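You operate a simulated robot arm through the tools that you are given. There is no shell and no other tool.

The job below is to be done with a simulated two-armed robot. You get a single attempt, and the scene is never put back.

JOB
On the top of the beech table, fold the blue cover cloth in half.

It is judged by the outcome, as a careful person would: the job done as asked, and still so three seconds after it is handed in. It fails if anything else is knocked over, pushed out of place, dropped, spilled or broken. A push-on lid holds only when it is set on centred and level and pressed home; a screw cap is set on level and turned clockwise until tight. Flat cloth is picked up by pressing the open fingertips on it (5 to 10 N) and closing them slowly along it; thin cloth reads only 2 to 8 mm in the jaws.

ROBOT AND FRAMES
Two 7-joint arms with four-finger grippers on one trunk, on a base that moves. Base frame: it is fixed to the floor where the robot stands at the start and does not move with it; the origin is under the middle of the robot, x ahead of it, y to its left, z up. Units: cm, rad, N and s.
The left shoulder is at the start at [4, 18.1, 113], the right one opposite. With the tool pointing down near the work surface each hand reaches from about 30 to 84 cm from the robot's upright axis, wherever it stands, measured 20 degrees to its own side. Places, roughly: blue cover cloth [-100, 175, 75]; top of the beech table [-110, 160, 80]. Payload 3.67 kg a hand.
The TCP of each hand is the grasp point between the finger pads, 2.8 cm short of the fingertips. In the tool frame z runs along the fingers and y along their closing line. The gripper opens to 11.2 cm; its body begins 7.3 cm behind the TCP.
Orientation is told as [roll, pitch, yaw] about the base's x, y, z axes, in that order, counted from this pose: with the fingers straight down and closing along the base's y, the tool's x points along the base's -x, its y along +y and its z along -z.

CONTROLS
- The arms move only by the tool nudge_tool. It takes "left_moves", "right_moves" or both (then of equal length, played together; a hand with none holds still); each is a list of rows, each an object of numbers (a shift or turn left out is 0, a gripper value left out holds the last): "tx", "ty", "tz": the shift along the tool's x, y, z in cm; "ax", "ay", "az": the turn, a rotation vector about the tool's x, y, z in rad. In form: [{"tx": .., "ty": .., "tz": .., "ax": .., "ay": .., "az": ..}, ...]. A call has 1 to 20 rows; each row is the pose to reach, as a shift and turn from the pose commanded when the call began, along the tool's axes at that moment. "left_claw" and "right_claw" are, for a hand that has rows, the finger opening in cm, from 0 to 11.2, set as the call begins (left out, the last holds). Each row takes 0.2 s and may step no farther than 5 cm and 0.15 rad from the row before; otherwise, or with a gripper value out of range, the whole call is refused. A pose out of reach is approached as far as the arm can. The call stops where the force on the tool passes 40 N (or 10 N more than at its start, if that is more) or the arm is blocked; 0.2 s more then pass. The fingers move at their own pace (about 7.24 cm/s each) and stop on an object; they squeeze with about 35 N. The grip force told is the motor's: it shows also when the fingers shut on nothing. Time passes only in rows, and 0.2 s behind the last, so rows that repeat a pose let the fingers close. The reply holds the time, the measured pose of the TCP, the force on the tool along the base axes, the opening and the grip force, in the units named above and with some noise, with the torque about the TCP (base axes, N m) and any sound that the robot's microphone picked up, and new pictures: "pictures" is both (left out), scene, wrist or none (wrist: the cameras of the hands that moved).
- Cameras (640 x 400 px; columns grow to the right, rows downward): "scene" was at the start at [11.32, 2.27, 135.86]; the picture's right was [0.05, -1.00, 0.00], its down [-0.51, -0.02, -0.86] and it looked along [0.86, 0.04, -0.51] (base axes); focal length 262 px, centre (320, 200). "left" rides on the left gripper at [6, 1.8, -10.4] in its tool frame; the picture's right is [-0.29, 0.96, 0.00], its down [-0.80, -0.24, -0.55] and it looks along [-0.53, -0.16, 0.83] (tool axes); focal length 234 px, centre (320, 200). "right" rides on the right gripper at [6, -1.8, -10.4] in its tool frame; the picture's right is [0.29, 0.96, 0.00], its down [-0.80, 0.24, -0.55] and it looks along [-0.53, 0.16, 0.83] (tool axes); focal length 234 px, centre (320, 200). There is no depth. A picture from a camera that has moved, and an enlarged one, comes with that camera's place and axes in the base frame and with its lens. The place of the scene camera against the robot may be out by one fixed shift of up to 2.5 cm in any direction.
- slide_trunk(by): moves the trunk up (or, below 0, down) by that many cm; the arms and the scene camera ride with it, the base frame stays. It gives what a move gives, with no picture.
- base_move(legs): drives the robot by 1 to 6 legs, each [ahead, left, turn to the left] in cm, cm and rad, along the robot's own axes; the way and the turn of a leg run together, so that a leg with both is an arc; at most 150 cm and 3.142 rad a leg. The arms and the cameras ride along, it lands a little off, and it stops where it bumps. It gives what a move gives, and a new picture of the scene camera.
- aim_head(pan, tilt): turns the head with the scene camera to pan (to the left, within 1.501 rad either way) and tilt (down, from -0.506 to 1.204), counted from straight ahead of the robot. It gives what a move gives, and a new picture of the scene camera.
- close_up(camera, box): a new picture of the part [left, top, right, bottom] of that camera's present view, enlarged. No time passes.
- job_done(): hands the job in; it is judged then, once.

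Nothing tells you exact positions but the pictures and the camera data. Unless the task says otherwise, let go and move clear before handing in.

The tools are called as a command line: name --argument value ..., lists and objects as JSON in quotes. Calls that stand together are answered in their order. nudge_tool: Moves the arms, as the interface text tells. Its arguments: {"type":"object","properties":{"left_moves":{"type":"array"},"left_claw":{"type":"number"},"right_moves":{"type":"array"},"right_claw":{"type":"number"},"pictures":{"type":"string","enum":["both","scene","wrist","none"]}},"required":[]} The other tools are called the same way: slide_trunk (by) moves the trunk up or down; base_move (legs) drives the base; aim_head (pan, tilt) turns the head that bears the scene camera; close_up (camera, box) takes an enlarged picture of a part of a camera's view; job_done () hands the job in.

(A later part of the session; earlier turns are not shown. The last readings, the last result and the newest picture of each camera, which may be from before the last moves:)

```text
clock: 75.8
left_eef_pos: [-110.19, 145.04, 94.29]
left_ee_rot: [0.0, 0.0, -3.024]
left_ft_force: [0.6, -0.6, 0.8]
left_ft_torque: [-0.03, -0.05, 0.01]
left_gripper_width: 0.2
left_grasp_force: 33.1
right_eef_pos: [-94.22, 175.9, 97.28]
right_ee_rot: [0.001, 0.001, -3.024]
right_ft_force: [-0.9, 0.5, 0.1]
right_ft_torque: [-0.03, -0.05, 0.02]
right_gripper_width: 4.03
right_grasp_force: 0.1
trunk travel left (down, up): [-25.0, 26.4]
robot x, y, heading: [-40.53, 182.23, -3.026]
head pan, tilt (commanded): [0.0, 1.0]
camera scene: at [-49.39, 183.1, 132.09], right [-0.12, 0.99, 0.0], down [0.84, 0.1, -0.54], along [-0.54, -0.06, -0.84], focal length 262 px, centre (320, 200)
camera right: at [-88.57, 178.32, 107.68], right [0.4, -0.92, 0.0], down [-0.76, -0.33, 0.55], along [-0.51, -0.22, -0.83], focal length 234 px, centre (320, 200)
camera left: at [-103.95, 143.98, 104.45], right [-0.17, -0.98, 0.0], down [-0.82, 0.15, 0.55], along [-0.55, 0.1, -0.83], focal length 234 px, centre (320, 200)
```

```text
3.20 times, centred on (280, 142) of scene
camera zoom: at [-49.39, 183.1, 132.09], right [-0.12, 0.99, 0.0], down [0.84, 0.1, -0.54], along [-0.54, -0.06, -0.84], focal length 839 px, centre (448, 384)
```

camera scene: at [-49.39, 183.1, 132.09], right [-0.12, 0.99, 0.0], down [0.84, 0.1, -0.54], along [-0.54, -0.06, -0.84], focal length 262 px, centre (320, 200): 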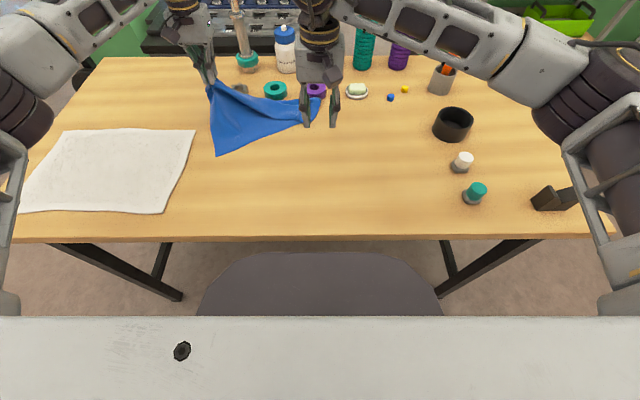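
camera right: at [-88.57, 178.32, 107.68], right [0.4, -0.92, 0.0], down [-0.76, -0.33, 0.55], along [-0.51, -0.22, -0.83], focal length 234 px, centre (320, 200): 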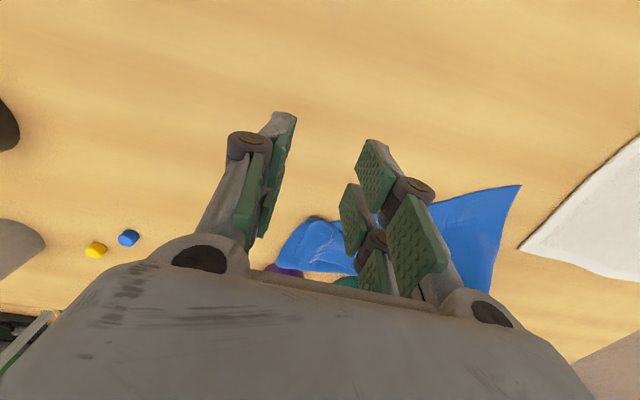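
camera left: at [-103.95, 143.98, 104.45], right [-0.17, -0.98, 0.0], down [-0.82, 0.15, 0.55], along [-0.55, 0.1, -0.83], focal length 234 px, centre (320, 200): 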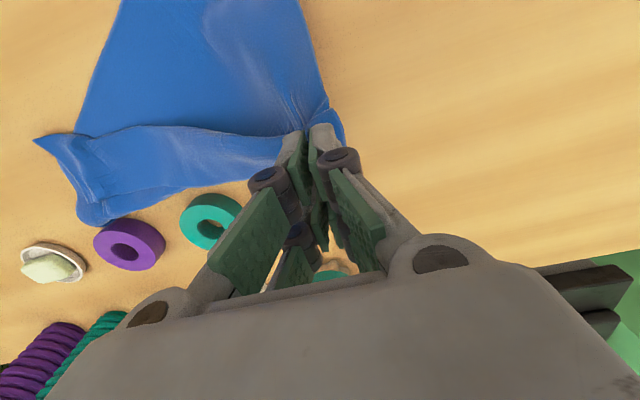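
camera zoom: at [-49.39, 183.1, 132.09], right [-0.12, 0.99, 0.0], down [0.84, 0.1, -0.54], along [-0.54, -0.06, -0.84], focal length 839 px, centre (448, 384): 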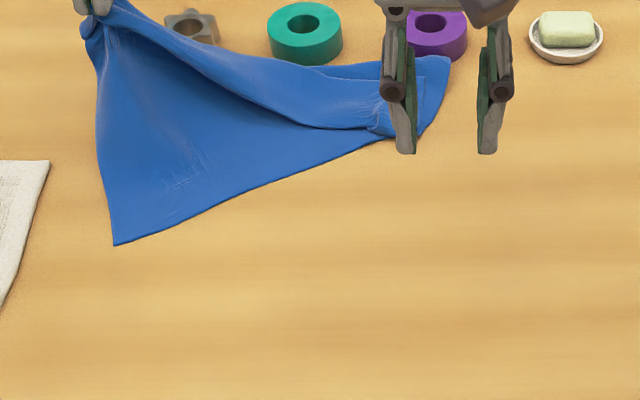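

Reaching that corner with the right hand would put its wrist into the left forearm, so I'll change the plan: hang the whole cloth from the left hand so gravity untangles it, then take a hanging corner in mid-air with the right hand. First the right hand moves aside and the left lifts straight up.

nudge_tool --left_moves '[{"tz": -2.5}, {"tz": -5}, {"tz": -7.5}, {"tx": 1, "ty": -1, "tz": -10}, {"tx": 3, "ty": -3, "tz": -12.5}, {"tx": 5, "ty": -5, "tz": -15}, {"tx": 5, "ty": -5, "tz": -15}]' --right_moves '[{"ty": -3.5}, {"ty": -7}, {"ty": -10.5}, {"ty": -14, "tx": 1}, {"ty": -18, "tx": 2}, {"ty": -22, "tx": 3}, {"ty": -22, "tx": 3}]' --pictures "both"

```text
clock: 77.3
left_eef_pos: [-105.95, 150.45, 109.21]
left_ee_rot: [-0.003, -0.001, -3.023]
left_ft_force: [-0.2, -0.2, 1.9]
left_ft_torque: [0.03, -0.02, -0.02]
left_gripper_width: 0.17
left_grasp_force: 35.3
right_eef_pos: [-93.58, 197.91, 97.17]
right_ee_rot: [-0.003, 0.002, -3.024]
right_ft_force: [0.0, -0.3, 0.0]
right_ft_torque: [0.05, 0.01, -0.02]
right_gripper_width: 4.02
right_grasp_force: 0.0
trunk travel left (down, up): [-25.0, 26.4]
robot x, y, heading: [-40.68, 182.44, -3.023]
head pan, tilt (commanded): [0.0, 1.0]
camera scene: at [-49.46, 182.84, 132.08], right [-0.12, 0.99, 0.0], down [0.84, 0.1, -0.54], along [-0.54, -0.06, -0.84], focal length 262 px, centre (320, 200)
camera right: at [-88.04, 200.37, 107.61], right [0.4, -0.92, 0.0], down [-0.76, -0.33, 0.55], along [-0.51, -0.22, -0.83], focal length 234 px, centre (320, 200)
camera left: at [-99.7, 149.28, 119.33], right [-0.17, -0.98, 0.0], down [-0.82, 0.14, 0.55], along [-0.55, 0.1, -0.83], focal length 234 px, centre (320, 200)
```

scene: 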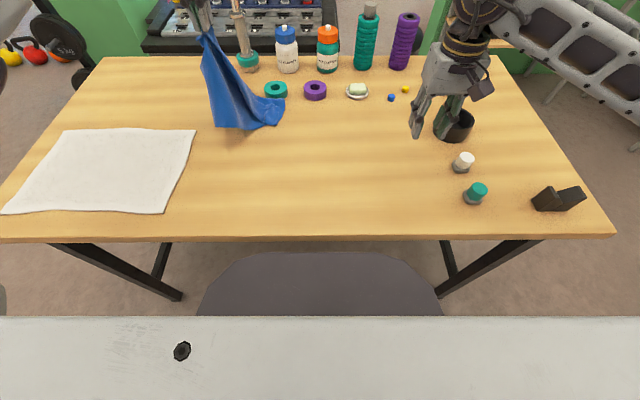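
right: 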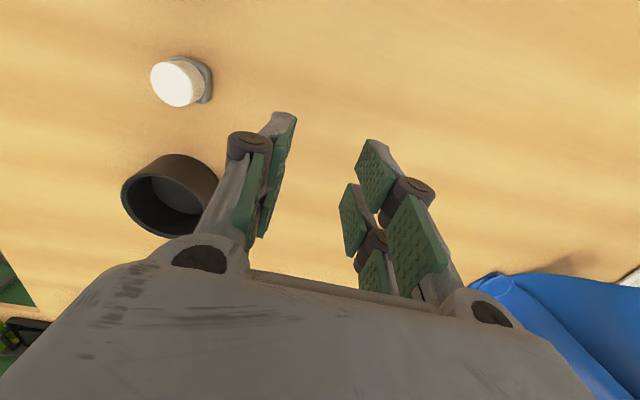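
left: 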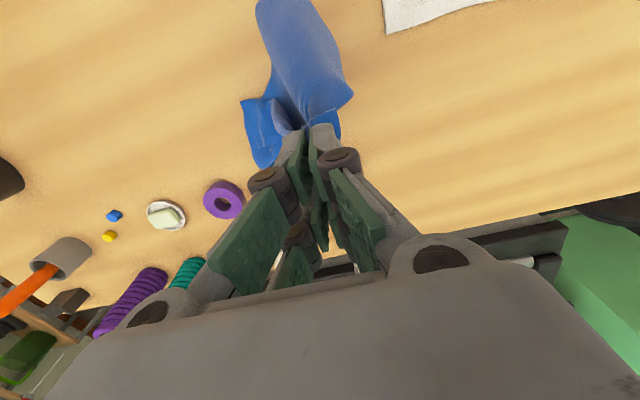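

The cloth is peeling up off the table, clear of the rings. I'll raise the trunk so it hangs freely.

slide_trunk --by 20

aim_head --pan 0.25 --tilt 0.8

```text
clock: 79.5
left_eef_pos: [-105.81, 150.51, 129.24]
left_ee_rot: [0.0, 0.0, -3.023]
left_ft_force: [-0.8, 1.0, 1.3]
left_ft_torque: [0.06, 0.02, 0.05]
left_gripper_width: 0.18
left_grasp_force: 31.7
right_eef_pos: [-93.7, 198.04, 117.21]
right_ee_rot: [0.001, 0.0, -3.022]
right_ft_force: [0.0, 0.0, 0.0]
right_ft_torque: [-0.05, 0.04, -0.03]
right_gripper_width: 3.98
right_grasp_force: 0.1
trunk travel left (down, up): [-45.0, 6.4]
robot x, y, heading: [-40.68, 182.27, -3.026]
head pan, tilt (commanded): [0.0, 1.0]
```

```text
clock: 80.3
left_eef_pos: [-105.92, 150.52, 129.1]
left_ee_rot: [0.0, 0.002, -3.022]
left_ft_force: [-0.4, -0.5, -0.2]
left_ft_torque: [0.0, 0.01, 0.03]
left_gripper_width: 0.3
left_grasp_force: 33.1
right_eef_pos: [-93.6, 198.09, 117.16]
right_ee_rot: [-0.002, 0.0, -3.023]
right_ft_force: [0.6, 1.2, 0.1]
right_ft_torque: [-0.02, 0.01, -0.03]
right_gripper_width: 4.0
right_grasp_force: 0.0
trunk travel left (down, up): [-45.0, 6.4]
robot x, y, heading: [-40.83, 182.32, -3.02]
head pan, tilt (commanded): [0.25, 0.799]
camera scene: at [-49.99, 180.93, 153.6], right [-0.36, 0.93, 0.0], down [0.67, 0.26, -0.7], along [-0.65, -0.25, -0.72], focal length 262 px, centre (320, 200)
```

scene: 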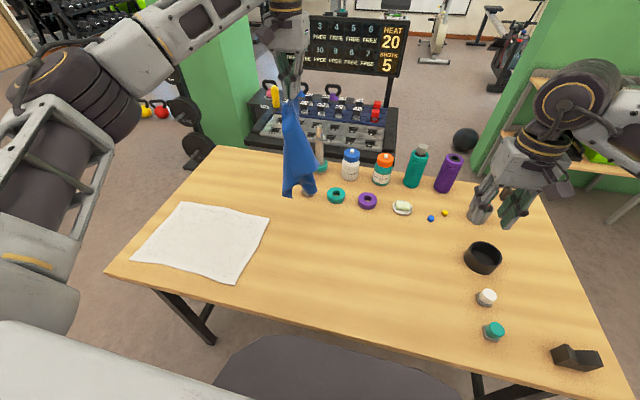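

The cloth now hangs freely from the left hand. I'll raise a bit more and bring it closer to me over the empty part of the table for a clear look.

slide_trunk --by 5

nudge_tool --left_moves '[{"tx": 2, "ty": -2}, {"tx": 4, "ty": -4}, {"tx": 6, "ty": -6}, {"tx": 8, "ty": -8}, {"tx": 10, "ty": -10}, {"tx": 12, "ty": -11}, {"tx": 12, "ty": -11}, {"tx": 12, "ty": -11}]' --pictures "both"

aim_head --pan 0.15 --tilt 0.7

```text
clock: 81.2
left_eef_pos: [-106.0, 150.42, 134.11]
left_ee_rot: [0.0, 0.001, -3.022]
left_ft_force: [-0.5, 0.4, 0.6]
left_ft_torque: [0.01, 0.01, -0.01]
left_gripper_width: 0.31
left_grasp_force: 33.8
right_eef_pos: [-93.61, 198.12, 122.24]
right_ee_rot: [0.002, 0.0, -3.024]
right_ft_force: [0.2, -0.3, 0.5]
right_ft_torque: [-0.02, -0.02, 0.01]
right_gripper_width: 3.99
right_grasp_force: 0.0
trunk travel left (down, up): [-50.0, 1.4]
robot x, y, heading: [-40.81, 181.81, -3.021]
head pan, tilt (commanded): [0.25, 0.799]
```

```text
clock: 83.0
left_eef_pos: [-95.2, 162.85, 134.22]
left_ee_rot: [0.0, 0.0, -3.023]
left_ft_force: [-0.2, 0.6, 0.5]
left_ft_torque: [0.09, 0.01, -0.01]
left_gripper_width: 0.17
left_grasp_force: 32.0
right_eef_pos: [-93.65, 198.01, 122.27]
right_ee_rot: [0.0, 0.0, -3.023]
right_ft_force: [-0.3, 0.0, -1.3]
right_ft_torque: [-0.01, -0.05, -0.05]
right_gripper_width: 4.0
right_grasp_force: 0.1
trunk travel left (down, up): [-50.0, 1.4]
robot x, y, heading: [-40.56, 181.75, -3.026]
head pan, tilt (commanded): [0.25, 0.799]
camera scene: at [-50.0, 180.95, 158.58], right [-0.36, 0.93, 0.0], down [0.67, 0.26, -0.7], along [-0.65, -0.25, -0.72], focal length 262 px, centre (320, 200)
camera left: at [-89.11, 161.74, 144.48], right [-0.17, -0.98, 0.0], down [-0.82, 0.14, 0.55], along [-0.55, 0.1, -0.83], focal length 234 px, centre (320, 200)
```

scene: 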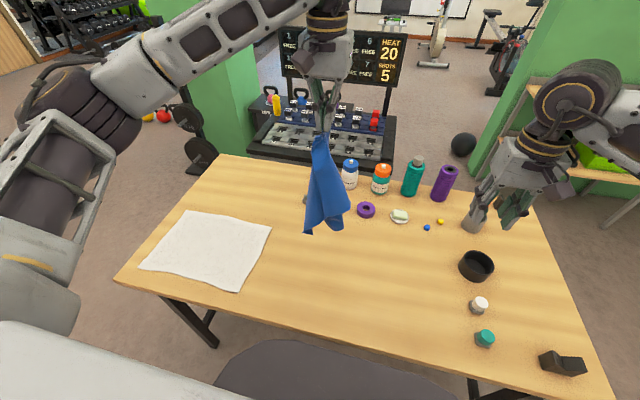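
left: 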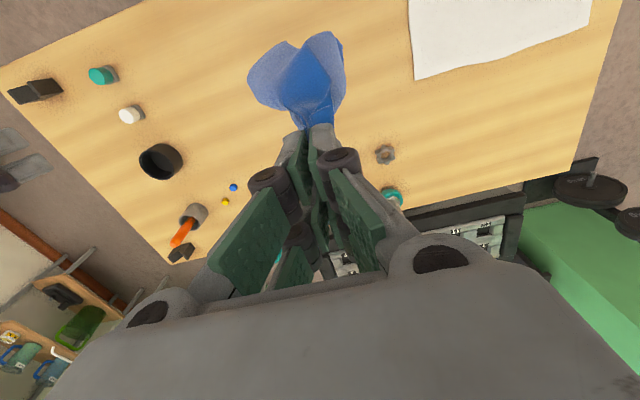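

```text
clock: 83.7
left_eef_pos: [-95.27, 162.88, 134.22]
left_ee_rot: [-0.001, 0.001, -3.023]
left_ft_force: [-0.4, 0.6, 1.3]
left_ft_torque: [-0.01, 0.01, 0.01]
left_gripper_width: 0.31
left_grasp_force: 33.6
right_eef_pos: [-93.59, 198.0, 122.33]
right_ee_rot: [0.0, 0.0, -3.024]
right_ft_force: [-0.1, -0.8, -0.5]
right_ft_torque: [-0.01, 0.03, -0.03]
right_gripper_width: 3.98
right_grasp_force: 0.1
trunk travel left (down, up): [-50.0, 1.4]
robot x, y, heading: [-40.89, 182.01, -3.026]
head pan, tilt (commanded): [0.15, 0.7]
camera scene: at [-50.64, 181.58, 159.4], right [-0.27, 0.96, 0.0], down [0.62, 0.17, -0.76], along [-0.74, -0.2, -0.64], focal length 262 px, centre (320, 200)
```

scene: 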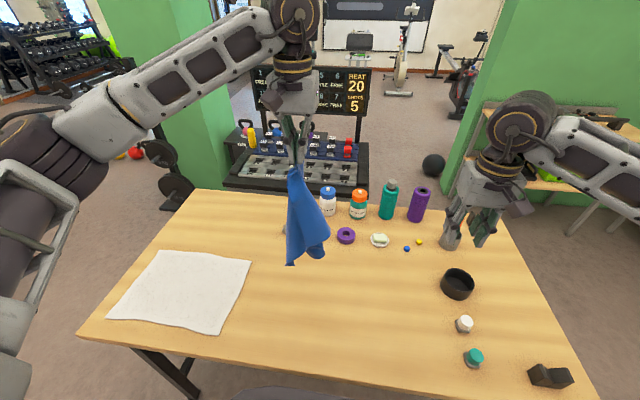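

The cloth hangs from its far-left corner region with the other corners free. A close-up will show which corners are where.

close_up --camera "scene" --box '[250, 150, 370, 280]'

close_up --camera "left" --box '[220, 0, 380, 150]'

close_up --camera "right" --box '[320, 100, 640, 400]'

```text
3.08 times, centred on (310, 215) of scene
camera zoom: at [-50.64, 181.58, 159.4], right [-0.27, 0.96, 0.0], down [0.62, 0.17, -0.76], along [-0.74, -0.2, -0.64], focal length 807 px, centre (351, 154)
```

zoom: 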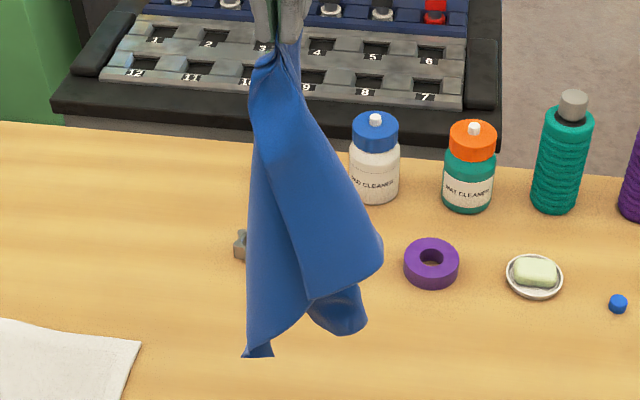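

```text
2.67 times, centred on (300, 75) of left
camera zoom: at [-89.1, 161.72, 144.49], right [-0.17, -0.98, 0.0], down [-0.82, 0.14, 0.55], along [-0.55, 0.1, -0.83], focal length 624 px, centre (373, 533)
```

zoom: 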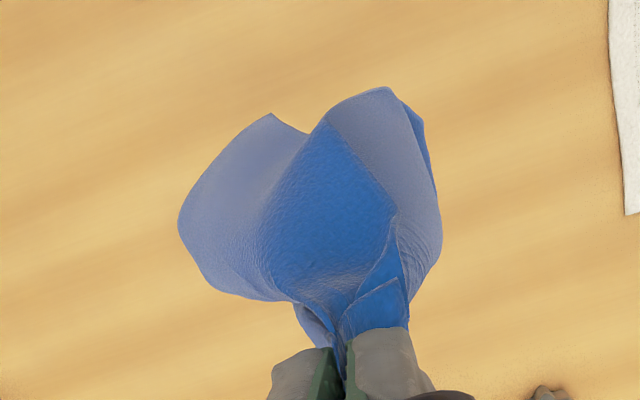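

```text
1.33 times, centred on (480, 250) of right
camera zoom: at [-87.99, 200.49, 132.6], right [0.4, -0.92, 0.0], down [-0.76, -0.33, 0.55], along [-0.51, -0.22, -0.83], focal length 312 px, centre (107, 133)
```

zoom: 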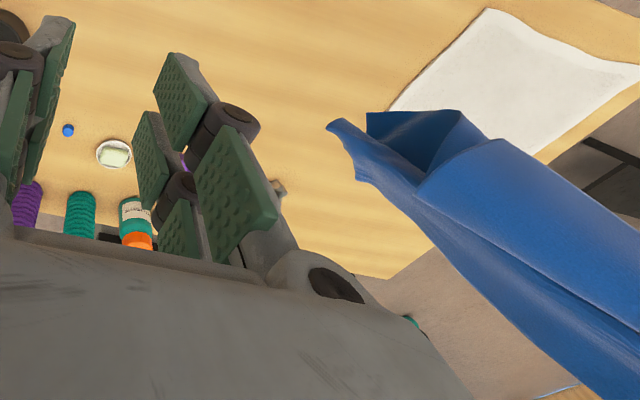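

I read the drape as: the lowest tip (near [-95, 158, 94]) is the opposite corner, and the right-hand tip near [-96, 166, 98] is the far-right corner. I'll tilt the right hand to point forward and stage it low and to the right, so it can come up around that tip from below.

nudge_tool --right_moves '[{"tx": -0.2, "ty": 1.5, "tz": 3.3, "ay": -0.15}, {"tx": -0.4, "ty": 3.5, "tz": 6.6, "ay": -0.3}, {"tx": -0.6, "ty": 5.5, "tz": 10, "ay": -0.45}, {"tx": -0.8, "ty": 7.5, "tz": 13.4, "ay": -0.6}, {"tx": -1.0, "ty": 9.5, "tz": 16.8, "ay": -0.75}, {"tx": -1.2, "ty": 11.5, "tz": 20.2, "ay": -0.9}, {"tx": -1.4, "ty": 13.5, "tz": 23.6, "ay": -1.05}, {"tx": -1.5, "ty": 15, "tz": 27, "ay": -1.2}, {"tx": -1.5, "ty": 15, "tz": 27, "ay": -1.2}]' --right_claw 7 --pictures "both"

close_up --camera "scene" --box '[250, 150, 400, 290]'

```text
clock: 85.7
left_eef_pos: [-95.27, 162.83, 134.33]
left_ee_rot: [-0.001, -0.002, -3.022]
left_ft_force: [-0.1, 1.9, -0.8]
left_ft_torque: [-0.1, -0.05, 0.01]
left_gripper_width: 0.32
left_grasp_force: 34.5
right_eef_pos: [-92.82, 178.93, 98.17]
right_ee_rot: [0.006, -1.197, -3.042]
right_ft_force: [5.0, -5.8, -0.7]
right_ft_torque: [0.2, 0.17, -0.48]
right_gripper_width: 7.0
right_grasp_force: 0.1
right hand out of reach, approached as far as the arm can: row 7, 8, 9
trunk travel left (down, up): [-50.0, 1.4]
robot x, y, heading: [-40.76, 182.07, -3.023]
head pan, tilt (commanded): [0.15, 0.7]
camera scene: at [-50.66, 181.62, 159.39], right [-0.27, 0.96, 0.0], down [0.62, 0.17, -0.76], along [-0.74, -0.2, -0.64], focal length 262 px, centre (320, 200)
camera right: at [-81.27, 181.85, 96.29], right [0.2, -0.94, -0.27], down [0.25, -0.21, 0.94], along [-0.95, -0.26, 0.19], focal length 234 px, centre (320, 200)
```

scene: 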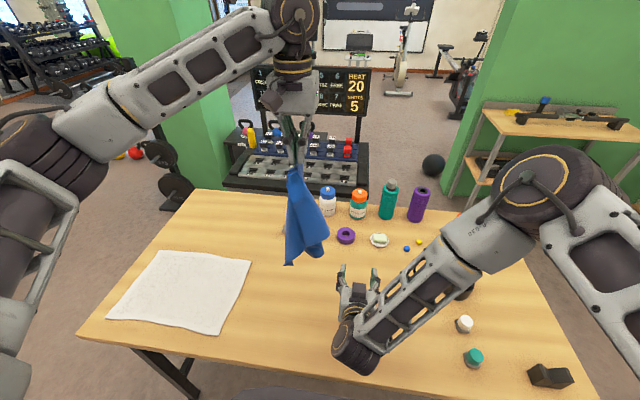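
right: 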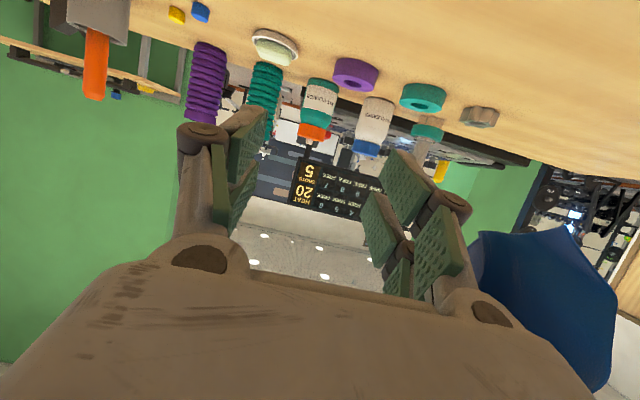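

```text
2.86 times, centred on (325, 220) of scene
camera zoom: at [-50.66, 181.62, 159.39], right [-0.27, 0.96, 0.0], down [0.62, 0.17, -0.76], along [-0.74, -0.2, -0.64], focal length 749 px, centre (306, 143)
```

zoom: 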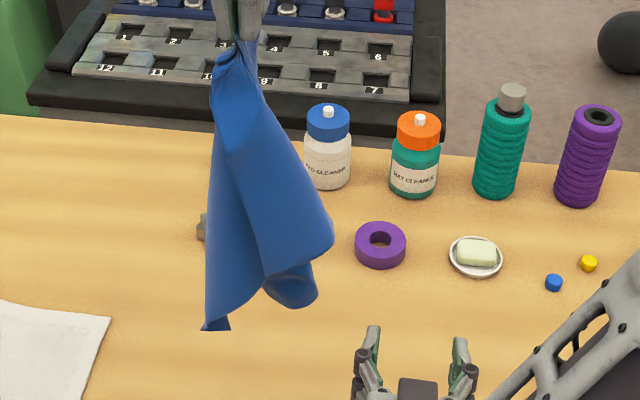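

The right hand reached almost the staging pose, pointing forward. Let me look at the hanging tips from its camera.

close_up --camera "right" --box '[420, 180, 640, 400]'

```text
1.82 times, centred on (530, 290) of right
camera zoom: at [-81.27, 181.85, 96.29], right [0.2, -0.94, -0.27], down [0.25, -0.21, 0.94], along [-0.95, -0.26, 0.19], focal length 426 px, centre (-62, 36)
```

zoom: 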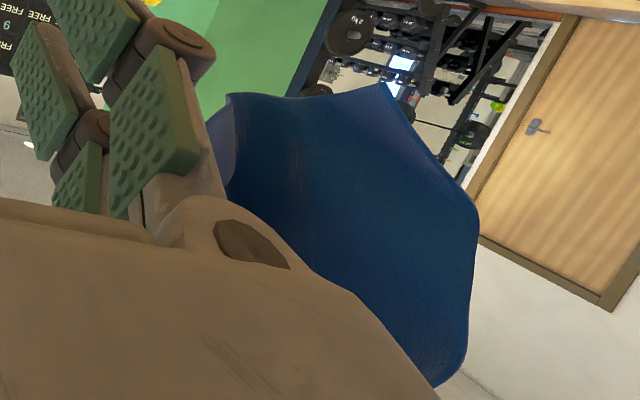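

The view from below is hard to read, so I'll turn the left hand about the vertical in steps to spin the cloth and see its corners from the head camera.

nudge_tool --left_moves '[{"az": 0.12}, {"az": 0.25}, {"az": 0.38}, {"az": 0.5}, {"az": 0.63}, {"az": 0.76}, {"az": 0.76}, {"az": 0.76}]' --pictures "none"

close_up --camera "scene" --box '[250, 150, 400, 290]'

```text
clock: 87.5
left_eef_pos: [-95.19, 162.87, 134.16]
left_ee_rot: [-0.001, 0.0, 2.499]
left_ft_force: [-1.9, 1.0, 0.1]
left_ft_torque: [0.01, 0.05, -0.02]
left_gripper_width: 0.31
left_grasp_force: 38.8
right_eef_pos: [-92.51, 178.66, 97.96]
right_ee_rot: [-0.008, -1.196, -3.023]
right_ft_force: [0.9, 0.8, 0.7]
right_ft_torque: [0.01, 0.03, -0.01]
right_gripper_width: 7.01
right_grasp_force: 0.1
trunk travel left (down, up): [-50.0, 1.4]
robot x, y, heading: [-40.71, 182.11, -3.025]
head pan, tilt (commanded): [0.15, 0.7]
```

```text
2.86 times, centred on (325, 220) of scene
camera zoom: at [-50.64, 181.55, 159.4], right [-0.27, 0.96, 0.0], down [0.62, 0.17, -0.76], along [-0.74, -0.2, -0.64], focal length 749 px, centre (306, 143)
```

zoom: 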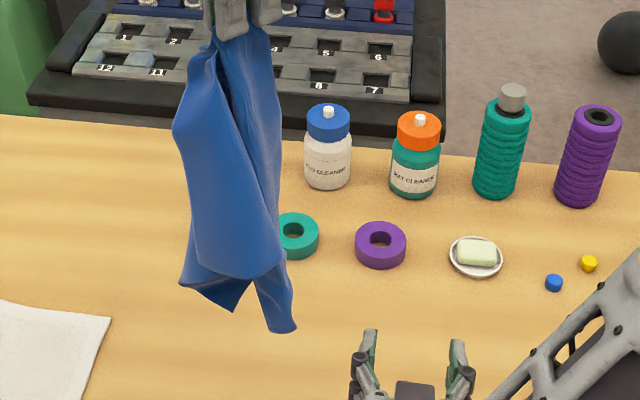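

Now I can pick it out: the narrow tip (near [-94, 167, 98]) is the far-right corner, hanging toward the right hand. Keeping the right hand still with open fingers, I'll raise the left hand and carry the cloth so this tip sits above them.

nudge_tool --left_moves '[{"tz": -2.5}, {"tz": -5}, {"tz": -7.5}, {"tx": -1.3, "ty": -1.9, "tz": -8}, {"tx": -2.6, "ty": -3.7, "tz": -8}, {"tx": -3.9, "ty": -5.6, "tz": -8}, {"tx": -5.2, "ty": -7.5, "tz": -8}, {"tx": -6.4, "ty": -9.4, "tz": -8}, {"tx": -6.4, "ty": -9.4, "tz": -8}, {"tx": -6.4, "ty": -9.4, "tz": -8}]' --pictures "none"

close_up --camera "scene" --box '[270, 130, 420, 330]'

close_up --camera "right" --box '[100, 40, 540, 400]'

```text
clock: 89.7
left_eef_pos: [-94.9, 174.26, 141.98]
left_ee_rot: [0.0, 0.0, 2.5]
left_ft_force: [0.6, -0.2, 1.8]
left_ft_torque: [0.0, -0.05, -0.02]
left_gripper_width: 0.17
left_grasp_force: 31.9
right_eef_pos: [-92.4, 178.5, 97.96]
right_ee_rot: [-0.008, -1.195, -3.023]
right_ft_force: [1.1, -0.7, 0.7]
right_ft_torque: [-0.01, -0.04, -0.02]
right_gripper_width: 7.0
right_grasp_force: 0.1
trunk travel left (down, up): [-50.0, 1.4]
robot x, y, heading: [-40.94, 182.17, -3.019]
head pan, tilt (commanded): [0.15, 0.7]
```

```text
2.00 times, centred on (345, 230) of scene
camera zoom: at [-50.65, 181.53, 159.4], right [-0.27, 0.96, 0.0], down [0.62, 0.17, -0.76], along [-0.74, -0.2, -0.64], focal length 524 px, centre (270, 140)
```

zoom: 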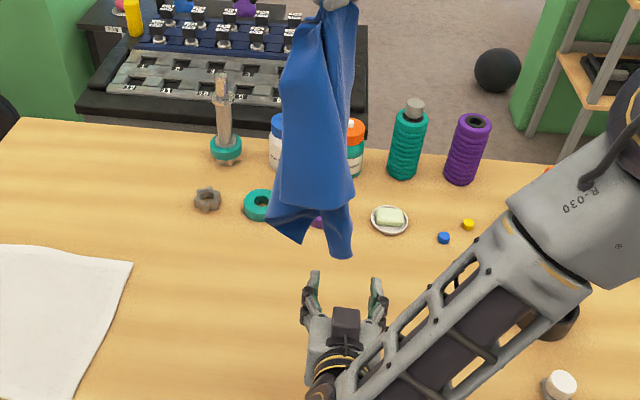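

```text
1.11 times, centred on (320, 220) of right
camera zoom: at [-80.99, 181.66, 96.2], right [0.21, -0.94, -0.27], down [0.25, -0.22, 0.94], along [-0.95, -0.27, 0.19], focal length 260 px, centre (320, 178)
```

zoom: 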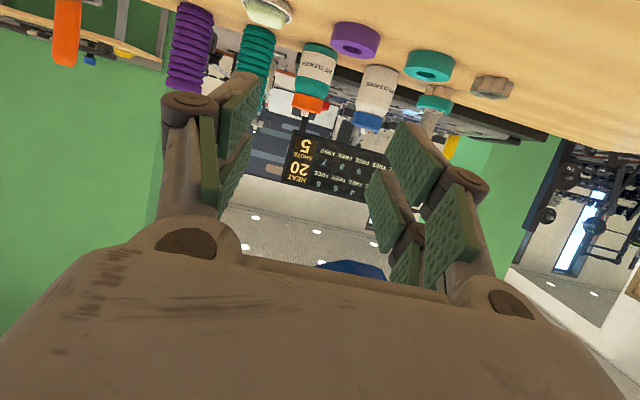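

The tip looks centred above the open right fingers. I'll lower the cloth so the tip descends between them.

nudge_tool --left_moves '[{"tz": 2}, {"tz": 4}, {"tz": 6}, {"tz": 7.5}, {"tz": 7.5}, {"tz": 7.5}]' --pictures "none"

close_up --camera "scene" --box '[290, 190, 410, 310]'

close_up --camera "right" --box '[100, 40, 540, 400]'

```text
clock: 91.1
left_eef_pos: [-94.78, 174.19, 134.6]
left_ee_rot: [0.0, 0.0, 2.5]
left_ft_force: [0.6, -0.1, 1.5]
left_ft_torque: [0.03, -0.02, -0.01]
left_gripper_width: 0.23
left_grasp_force: 36.1
right_eef_pos: [-92.39, 178.6, 98.01]
right_ee_rot: [-0.008, -1.196, -3.022]
right_ft_force: [-0.4, 0.9, 1.0]
right_ft_torque: [0.0, 0.0, -0.02]
right_gripper_width: 7.01
right_grasp_force: 0.0
trunk travel left (down, up): [-50.0, 1.4]
robot x, y, heading: [-40.95, 182.25, -3.025]
head pan, tilt (commanded): [0.15, 0.7]
```

```text
3.33 times, centred on (350, 250) of scene
camera zoom: at [-50.64, 181.56, 159.4], right [-0.27, 0.96, 0.0], down [0.62, 0.17, -0.76], along [-0.74, -0.2, -0.64], focal length 874 px, centre (220, 33)
```

zoom: 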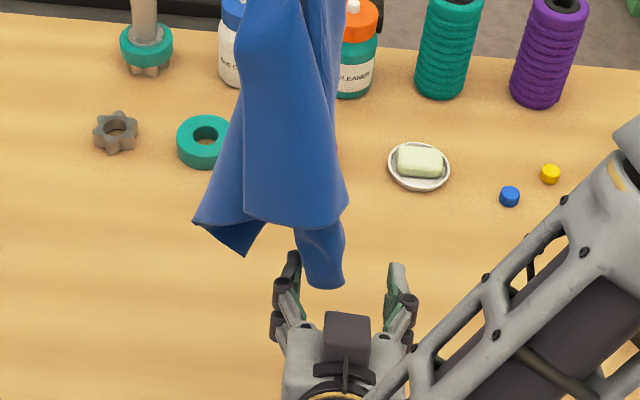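

```text
1.11 times, centred on (320, 220) of right
camera zoom: at [-80.99, 181.69, 96.2], right [0.21, -0.94, -0.27], down [0.25, -0.22, 0.94], along [-0.95, -0.27, 0.19], focal length 260 px, centre (320, 178)
```

zoom: 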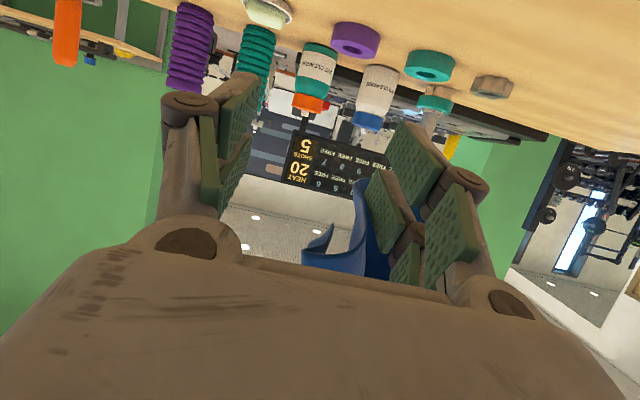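

The tip is between the fingers but sits high and toward the left pad. I'll lower the cloth 2.5 cm more and shift it about 1.7 cm right.

nudge_tool --left_moves '[{"tx": -0.5, "ty": -0.7, "tz": 0}, {"tx": -0.95, "ty": -1.44, "tz": 1.2}, {"tx": -0.95, "ty": -1.44, "tz": 2.5}, {"tx": -0.95, "ty": -1.44, "tz": 2.5}, {"tx": -0.95, "ty": -1.44, "tz": 2.5}]' --pictures "none"

close_up --camera "scene" --box '[290, 190, 410, 310]'

close_up --camera "right" --box '[180, 60, 460, 280]'

```text
clock: 92.3
left_eef_pos: [-94.53, 175.93, 132.19]
left_ee_rot: [-0.001, 0.0, 2.499]
left_ft_force: [0.8, -1.0, -1.4]
left_ft_torque: [-0.01, 0.01, -0.01]
left_gripper_width: 0.36
left_grasp_force: 36.8
right_eef_pos: [-92.44, 178.65, 98.07]
right_ee_rot: [-0.006, -1.195, -3.022]
right_ft_force: [-0.4, -0.3, -0.3]
right_ft_torque: [0.03, -0.01, -0.02]
right_gripper_width: 6.99
right_grasp_force: 0.1
trunk travel left (down, up): [-50.0, 1.4]
robot x, y, heading: [-40.94, 182.3, -3.02]
head pan, tilt (commanded): [0.15, 0.7]
```

```text
3.33 times, centred on (350, 250) of scene
camera zoom: at [-50.65, 181.57, 159.4], right [-0.27, 0.96, 0.0], down [0.62, 0.17, -0.76], along [-0.74, -0.2, -0.64], focal length 874 px, centre (220, 33)
```

zoom: 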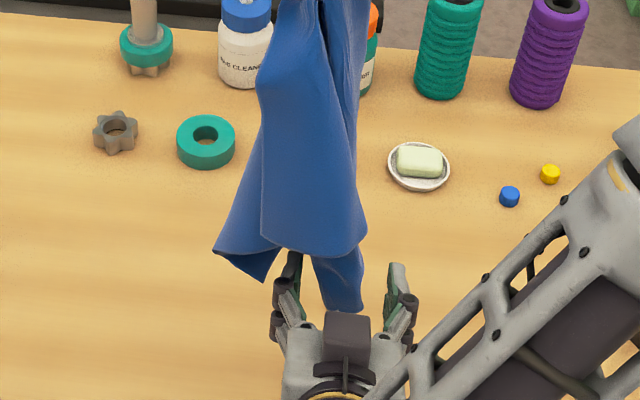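

```text
1.82 times, centred on (320, 170) of right
camera zoom: at [-81.0, 181.7, 96.2], right [0.21, -0.94, -0.27], down [0.25, -0.22, 0.94], along [-0.95, -0.27, 0.19], focal length 426 px, centre (320, 254)
```

zoom: 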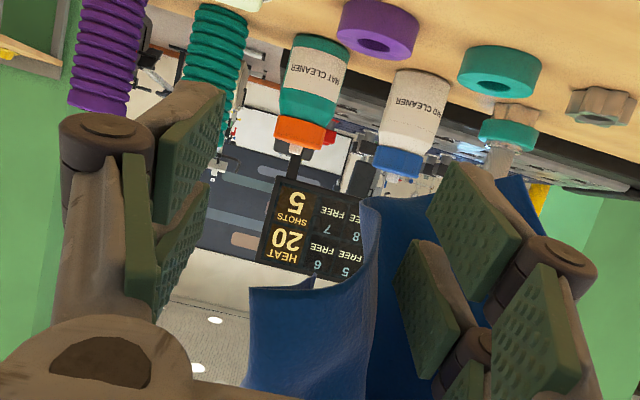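

The lower tip of the cloth now hangs between the right pads. I'll close the right hand on it.

nudge_tool --right_moves '[{"tz": 0}, {"tz": 0}, {"tz": 0}]' --right_claw 3 --pictures "none"

nudge_tool --right_moves '[{"tz": 0}, {"tz": 0}, {"tz": 0}, {"tz": 0}]' --right_claw 0 --pictures "wrist"

close_up --camera "scene" --box '[290, 190, 410, 310]'

```text
clock: 93.1
left_eef_pos: [-94.58, 175.95, 132.24]
left_ee_rot: [0.0, -0.001, 2.5]
left_ft_force: [-0.7, 0.7, 0.0]
left_ft_torque: [0.0, 0.02, 0.01]
left_gripper_width: 0.17
left_grasp_force: 32.1
right_eef_pos: [-92.45, 178.58, 97.94]
right_ee_rot: [-0.009, -1.196, -3.023]
right_ft_force: [0.0, 0.1, 0.4]
right_ft_torque: [0.0, 0.0, 0.01]
right_gripper_width: 3.02
right_grasp_force: 0.1
trunk travel left (down, up): [-50.0, 1.4]
robot x, y, heading: [-41.0, 181.88, -3.029]
head pan, tilt (commanded): [0.15, 0.7]
```

```text
clock: 94.1
left_eef_pos: [-94.62, 176.0, 132.11]
left_ee_rot: [0.0, -0.001, 2.499]
left_ft_force: [-0.3, 0.0, -2.3]
left_ft_torque: [0.02, 0.0, 0.02]
left_gripper_width: 0.37
left_grasp_force: 38.9
right_eef_pos: [-92.44, 178.55, 97.9]
right_ee_rot: [-0.009, -1.195, -3.023]
right_ft_force: [1.2, -1.2, 0.4]
right_ft_torque: [0.04, -0.03, -0.15]
right_gripper_width: 0.12
right_grasp_force: 32.3
trunk travel left (down, up): [-50.0, 1.4]
robot x, y, heading: [-40.41, 182.35, -3.024]
head pan, tilt (commanded): [0.15, 0.7]
camera right: at [-81.0, 181.69, 96.2], right [0.21, -0.94, -0.27], down [0.25, -0.22, 0.94], along [-0.95, -0.27, 0.19], focal length 234 px, centre (320, 200)
```

right: 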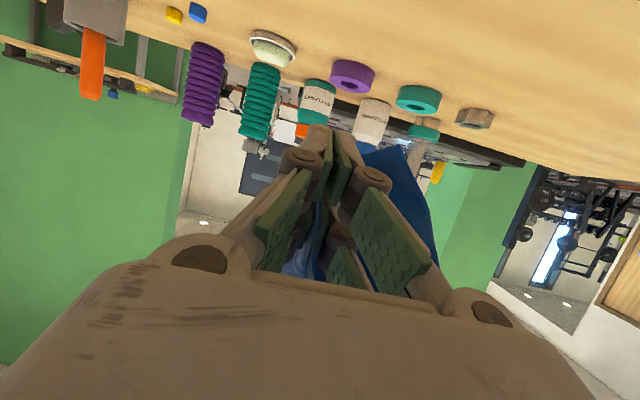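

```text
3.33 times, centred on (350, 250) of scene
camera zoom: at [-50.65, 181.56, 159.4], right [-0.27, 0.96, 0.0], down [0.62, 0.17, -0.76], along [-0.74, -0.2, -0.64], focal length 874 px, centre (220, 33)
```

zoom: 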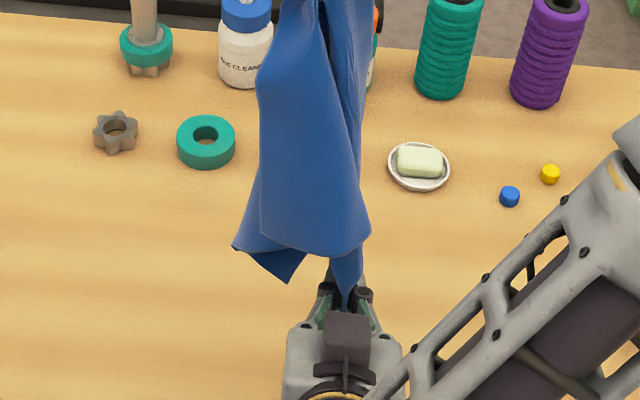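

The right hand now holds the far-right corner (1.2 mm). I'll bring the left hand down and left, the right hand up and right and upright again, so the far edge stretches between them and the cloth hangs as a curtain.

nudge_tool --left_moves '[{"tx": 0.8, "ty": 1.5, "tz": 1.2, "az": -0.085}, {"tx": 1.6, "ty": 2.9, "tz": 2.4, "az": -0.17}, {"tx": 2.3, "ty": 4.4, "tz": 3.7, "az": -0.255}, {"tx": 3.1, "ty": 5.9, "tz": 4.9, "az": -0.34}, {"tx": 3.9, "ty": 7.3, "tz": 6.1, "az": -0.425}, {"tx": 4.7, "ty": 8.8, "tz": 7.3, "az": -0.51}, {"tx": 5.5, "ty": 10.3, "tz": 8.6, "az": -0.595}, {"tx": 6.2, "ty": 11.7, "tz": 9.8, "az": -0.68}, {"tx": 7.0, "ty": 13.2, "tz": 11, "az": -0.76}, {"tx": 7.0, "ty": 13.2, "tz": 11, "az": -0.76}]' --right_moves '[{"tx": -2.3, "ty": -1.0, "tz": -0.1, "ay": 0.13}, {"tx": -4.6, "ty": -2.1, "tz": -0.3, "ay": 0.27}, {"tx": -6.8, "ty": -3.1, "tz": -0.4, "ay": 0.4}, {"tx": -9.1, "ty": -4.2, "tz": -0.5, "ay": 0.53}, {"tx": -11.4, "ty": -5.2, "tz": -0.7, "ay": 0.67}, {"tx": -13.7, "ty": -6.3, "tz": -0.8, "ay": 0.8}, {"tx": -16.0, "ty": -7.3, "tz": -0.9, "ay": 0.93}, {"tx": -18.2, "ty": -8.4, "tz": -1.1, "ay": 1.07}, {"tx": -20.5, "ty": -9.4, "tz": -1.2, "ay": 1.2}, {"tx": -20.5, "ty": -9.4, "tz": -1.2, "ay": 1.2}]' --pictures "both"

close_up --camera "scene" --box '[200, 100, 440, 320]'

```text
clock: 96.3
left_eef_pos: [-96.85, 161.27, 121.1]
left_ee_rot: [0.001, -0.001, -3.023]
left_ft_force: [-0.5, -1.4, 1.0]
left_ft_torque: [-0.01, 0.03, -0.01]
left_gripper_width: 0.2
left_grasp_force: 34.6
right_eef_pos: [-99.88, 187.14, 117.73]
right_ee_rot: [0.002, 0.001, -3.024]
right_ft_force: [0.4, 1.5, -0.3]
right_ft_torque: [-0.28, 0.02, 0.04]
right_gripper_width: 0.15
right_grasp_force: 31.1
trunk travel left (down, up): [-50.0, 1.4]
robot x, y, heading: [-40.44, 181.82, -3.02]
head pan, tilt (commanded): [0.15, 0.7]
camera scene: at [-50.6, 181.58, 159.41], right [-0.27, 0.96, 0.0], down [0.62, 0.17, -0.76], along [-0.74, -0.2, -0.64], focal length 262 px, centre (320, 200)
camera right: at [-94.32, 189.69, 128.11], right [0.4, -0.92, 0.0], down [-0.76, -0.33, 0.55], along [-0.51, -0.22, -0.83], focal length 234 px, centre (320, 200)
camera left: at [-90.67, 160.14, 131.29], right [-0.17, -0.99, 0.0], down [-0.82, 0.14, 0.55], along [-0.55, 0.1, -0.83], focal length 234 px, centre (320, 200)
```

scene: 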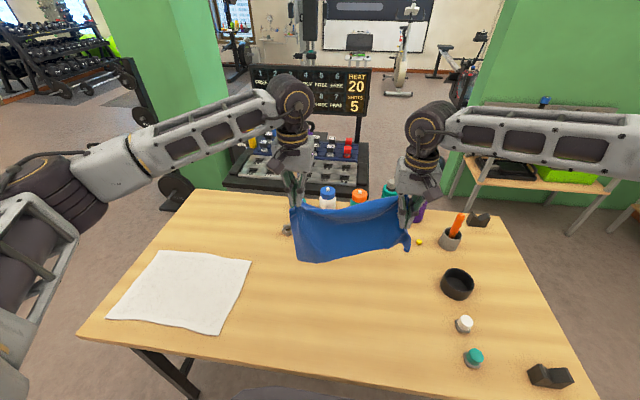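
right: 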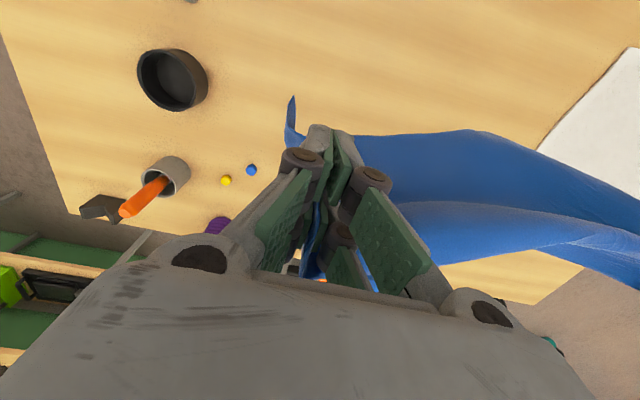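
left: 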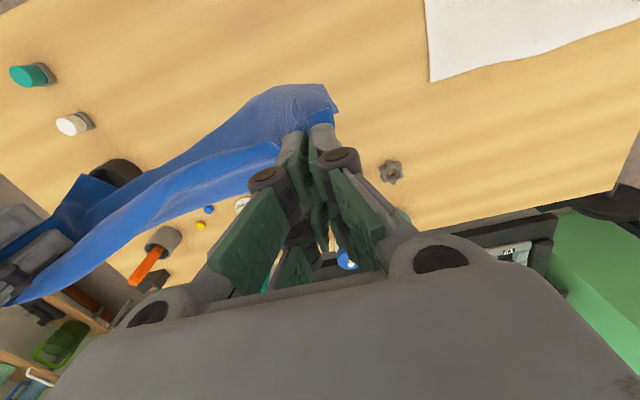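

```text
1.82 times, centred on (320, 210) of scene
camera zoom: at [-50.6, 181.58, 159.41], right [-0.27, 0.96, 0.0], down [0.62, 0.17, -0.76], along [-0.74, -0.2, -0.64], focal length 477 px, centre (320, 182)
```

zoom: 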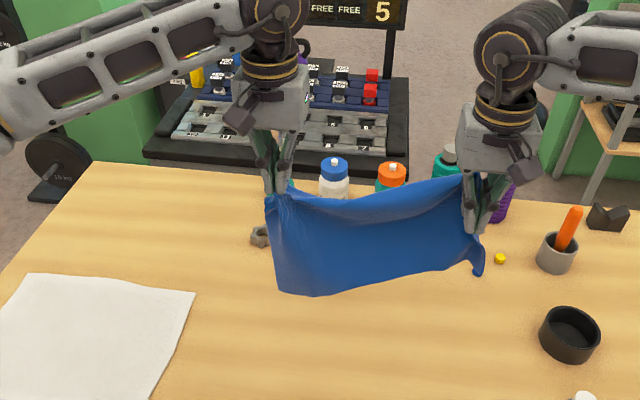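

The cloth is now stretched out between the hands like a curtain, though it hangs shorter on the right, so the right hand may be holding mid-edge rather than the corner. I'll check with close-ups.

close_up --camera "right" --box '[230, 70, 640, 330]'

close_up --camera "left" --box '[0, 60, 360, 320]'

close_up --camera "scene" --box '[280, 160, 420, 280]'

```text
1.54 times, centred on (435, 200) of right
camera zoom: at [-94.32, 189.69, 128.11], right [0.4, -0.92, 0.0], down [-0.76, -0.33, 0.55], along [-0.51, -0.22, -0.83], focal length 360 px, centre (143, 200)
```

zoom: 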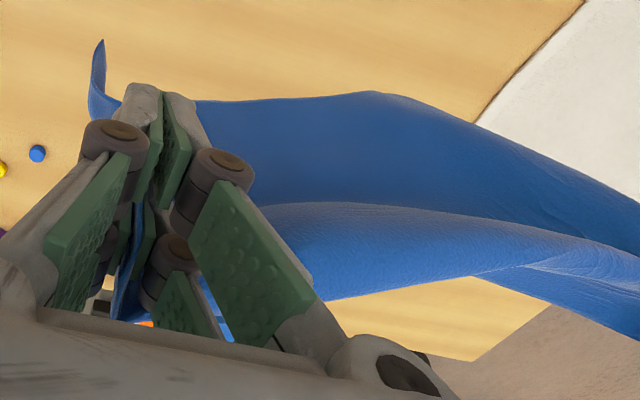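

```text
1.54 times, centred on (180, 190) of left
camera zoom: at [-90.67, 160.14, 131.29], right [-0.17, -0.99, 0.0], down [-0.82, 0.14, 0.55], along [-0.55, 0.1, -0.83], focal length 360 px, centre (535, 215)
```

zoom: 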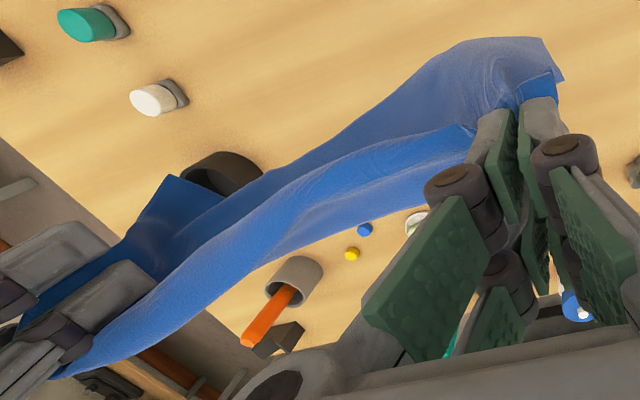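

```text
3.33 times, centred on (350, 220) of scene
camera zoom: at [-50.6, 181.58, 159.41], right [-0.27, 0.96, 0.0], down [0.62, 0.17, -0.76], along [-0.74, -0.2, -0.64], focal length 874 px, centre (220, 133)
```

zoom: 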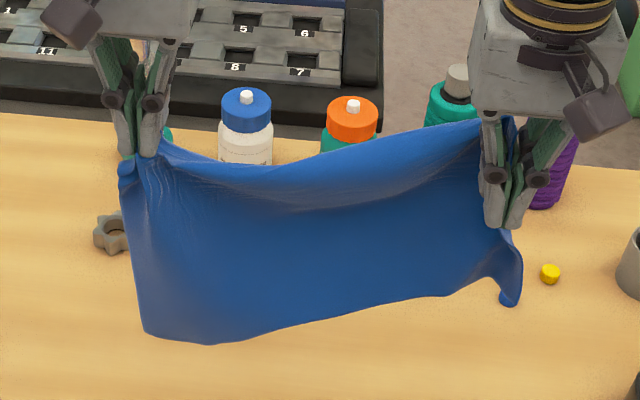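

Now it's clear: the left hand holds the far-left corner, and the right hand holds almost exactly the middle of the right side edge. That suggests a much better method: hold the cloth by the midpoints of both sides so it drapes in half by itself. I'll first lay it down over the table to re-grip the left side at its middle, starting by moving back and lowering.

nudge_tool --left_moves '[{"tx": 2.2}, {"tx": 4.4}, {"tx": 6.6}, {"tx": 8.8}, {"tx": 11}, {"tx": 11}]' --right_moves '[{"tx": 2.2}, {"tx": 4.4}, {"tx": 6.6}, {"tx": 8.8}, {"tx": 11}, {"tx": 11}]' --pictures "none"

slide_trunk --by -14

aim_head --pan 0.0 --tilt 1.0

```text
clock: 97.7
left_eef_pos: [-86.0, 162.54, 121.22]
left_ee_rot: [0.0, 0.0, -3.023]
left_ft_force: [-1.3, -0.3, -0.2]
left_ft_torque: [0.06, -0.01, -0.03]
left_gripper_width: 0.33
left_grasp_force: 39.1
right_eef_pos: [-88.93, 188.45, 117.52]
right_ee_rot: [-0.001, -0.001, -3.025]
right_ft_force: [-0.9, -0.3, -1.5]
right_ft_torque: [0.07, 0.0, -0.05]
right_gripper_width: 0.31
right_grasp_force: 34.4
trunk travel left (down, up): [-50.0, 1.4]
robot x, y, heading: [-40.83, 182.17, -3.024]
head pan, tilt (commanded): [0.15, 0.7]
```

```text
clock: 99.3
left_eef_pos: [-86.04, 162.61, 107.1]
left_ee_rot: [0.0, 0.0, -3.023]
left_ft_force: [2.1, 0.2, 0.4]
left_ft_torque: [0.19, 0.04, 0.03]
left_gripper_width: 0.31
left_grasp_force: 39.2
right_eef_pos: [-88.93, 188.6, 103.47]
right_ee_rot: [0.0, -0.001, -3.024]
right_ft_force: [0.6, -1.6, 2.4]
right_ft_torque: [0.04, 0.16, 0.0]
right_gripper_width: 0.09
right_grasp_force: 33.8
trunk travel left (down, up): [-36.0, 15.4]
robot x, y, heading: [-40.55, 182.04, -3.02]
head pan, tilt (commanded): [0.15, 0.7]
```

```text
clock: 100.2
left_eef_pos: [-86.07, 162.59, 106.99]
left_ee_rot: [0.0, 0.0, -3.023]
left_ft_force: [0.4, -0.5, 2.0]
left_ft_torque: [0.0, 0.02, -0.02]
left_gripper_width: 0.18
left_grasp_force: 34.9
right_eef_pos: [-88.86, 188.43, 103.57]
right_ee_rot: [0.0, 0.0, -3.023]
right_ft_force: [1.0, 0.3, -0.1]
right_ft_torque: [0.01, -0.01, -0.01]
right_gripper_width: 0.26
right_grasp_force: 31.7
trunk travel left (down, up): [-36.0, 15.4]
robot x, y, heading: [-40.28, 181.84, -3.026]
head pan, tilt (commanded): [0.0, 1.0]
camera scene: at [-49.37, 182.98, 142.99], right [-0.12, 0.99, 0.0], down [0.84, 0.1, -0.54], along [-0.54, -0.06, -0.84], focal length 262 px, centre (320, 200)
```

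scene: 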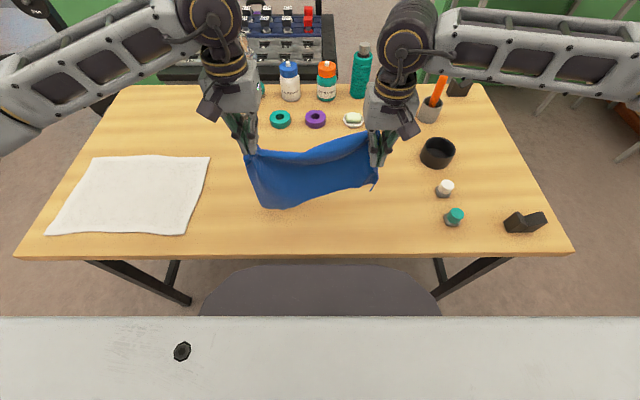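

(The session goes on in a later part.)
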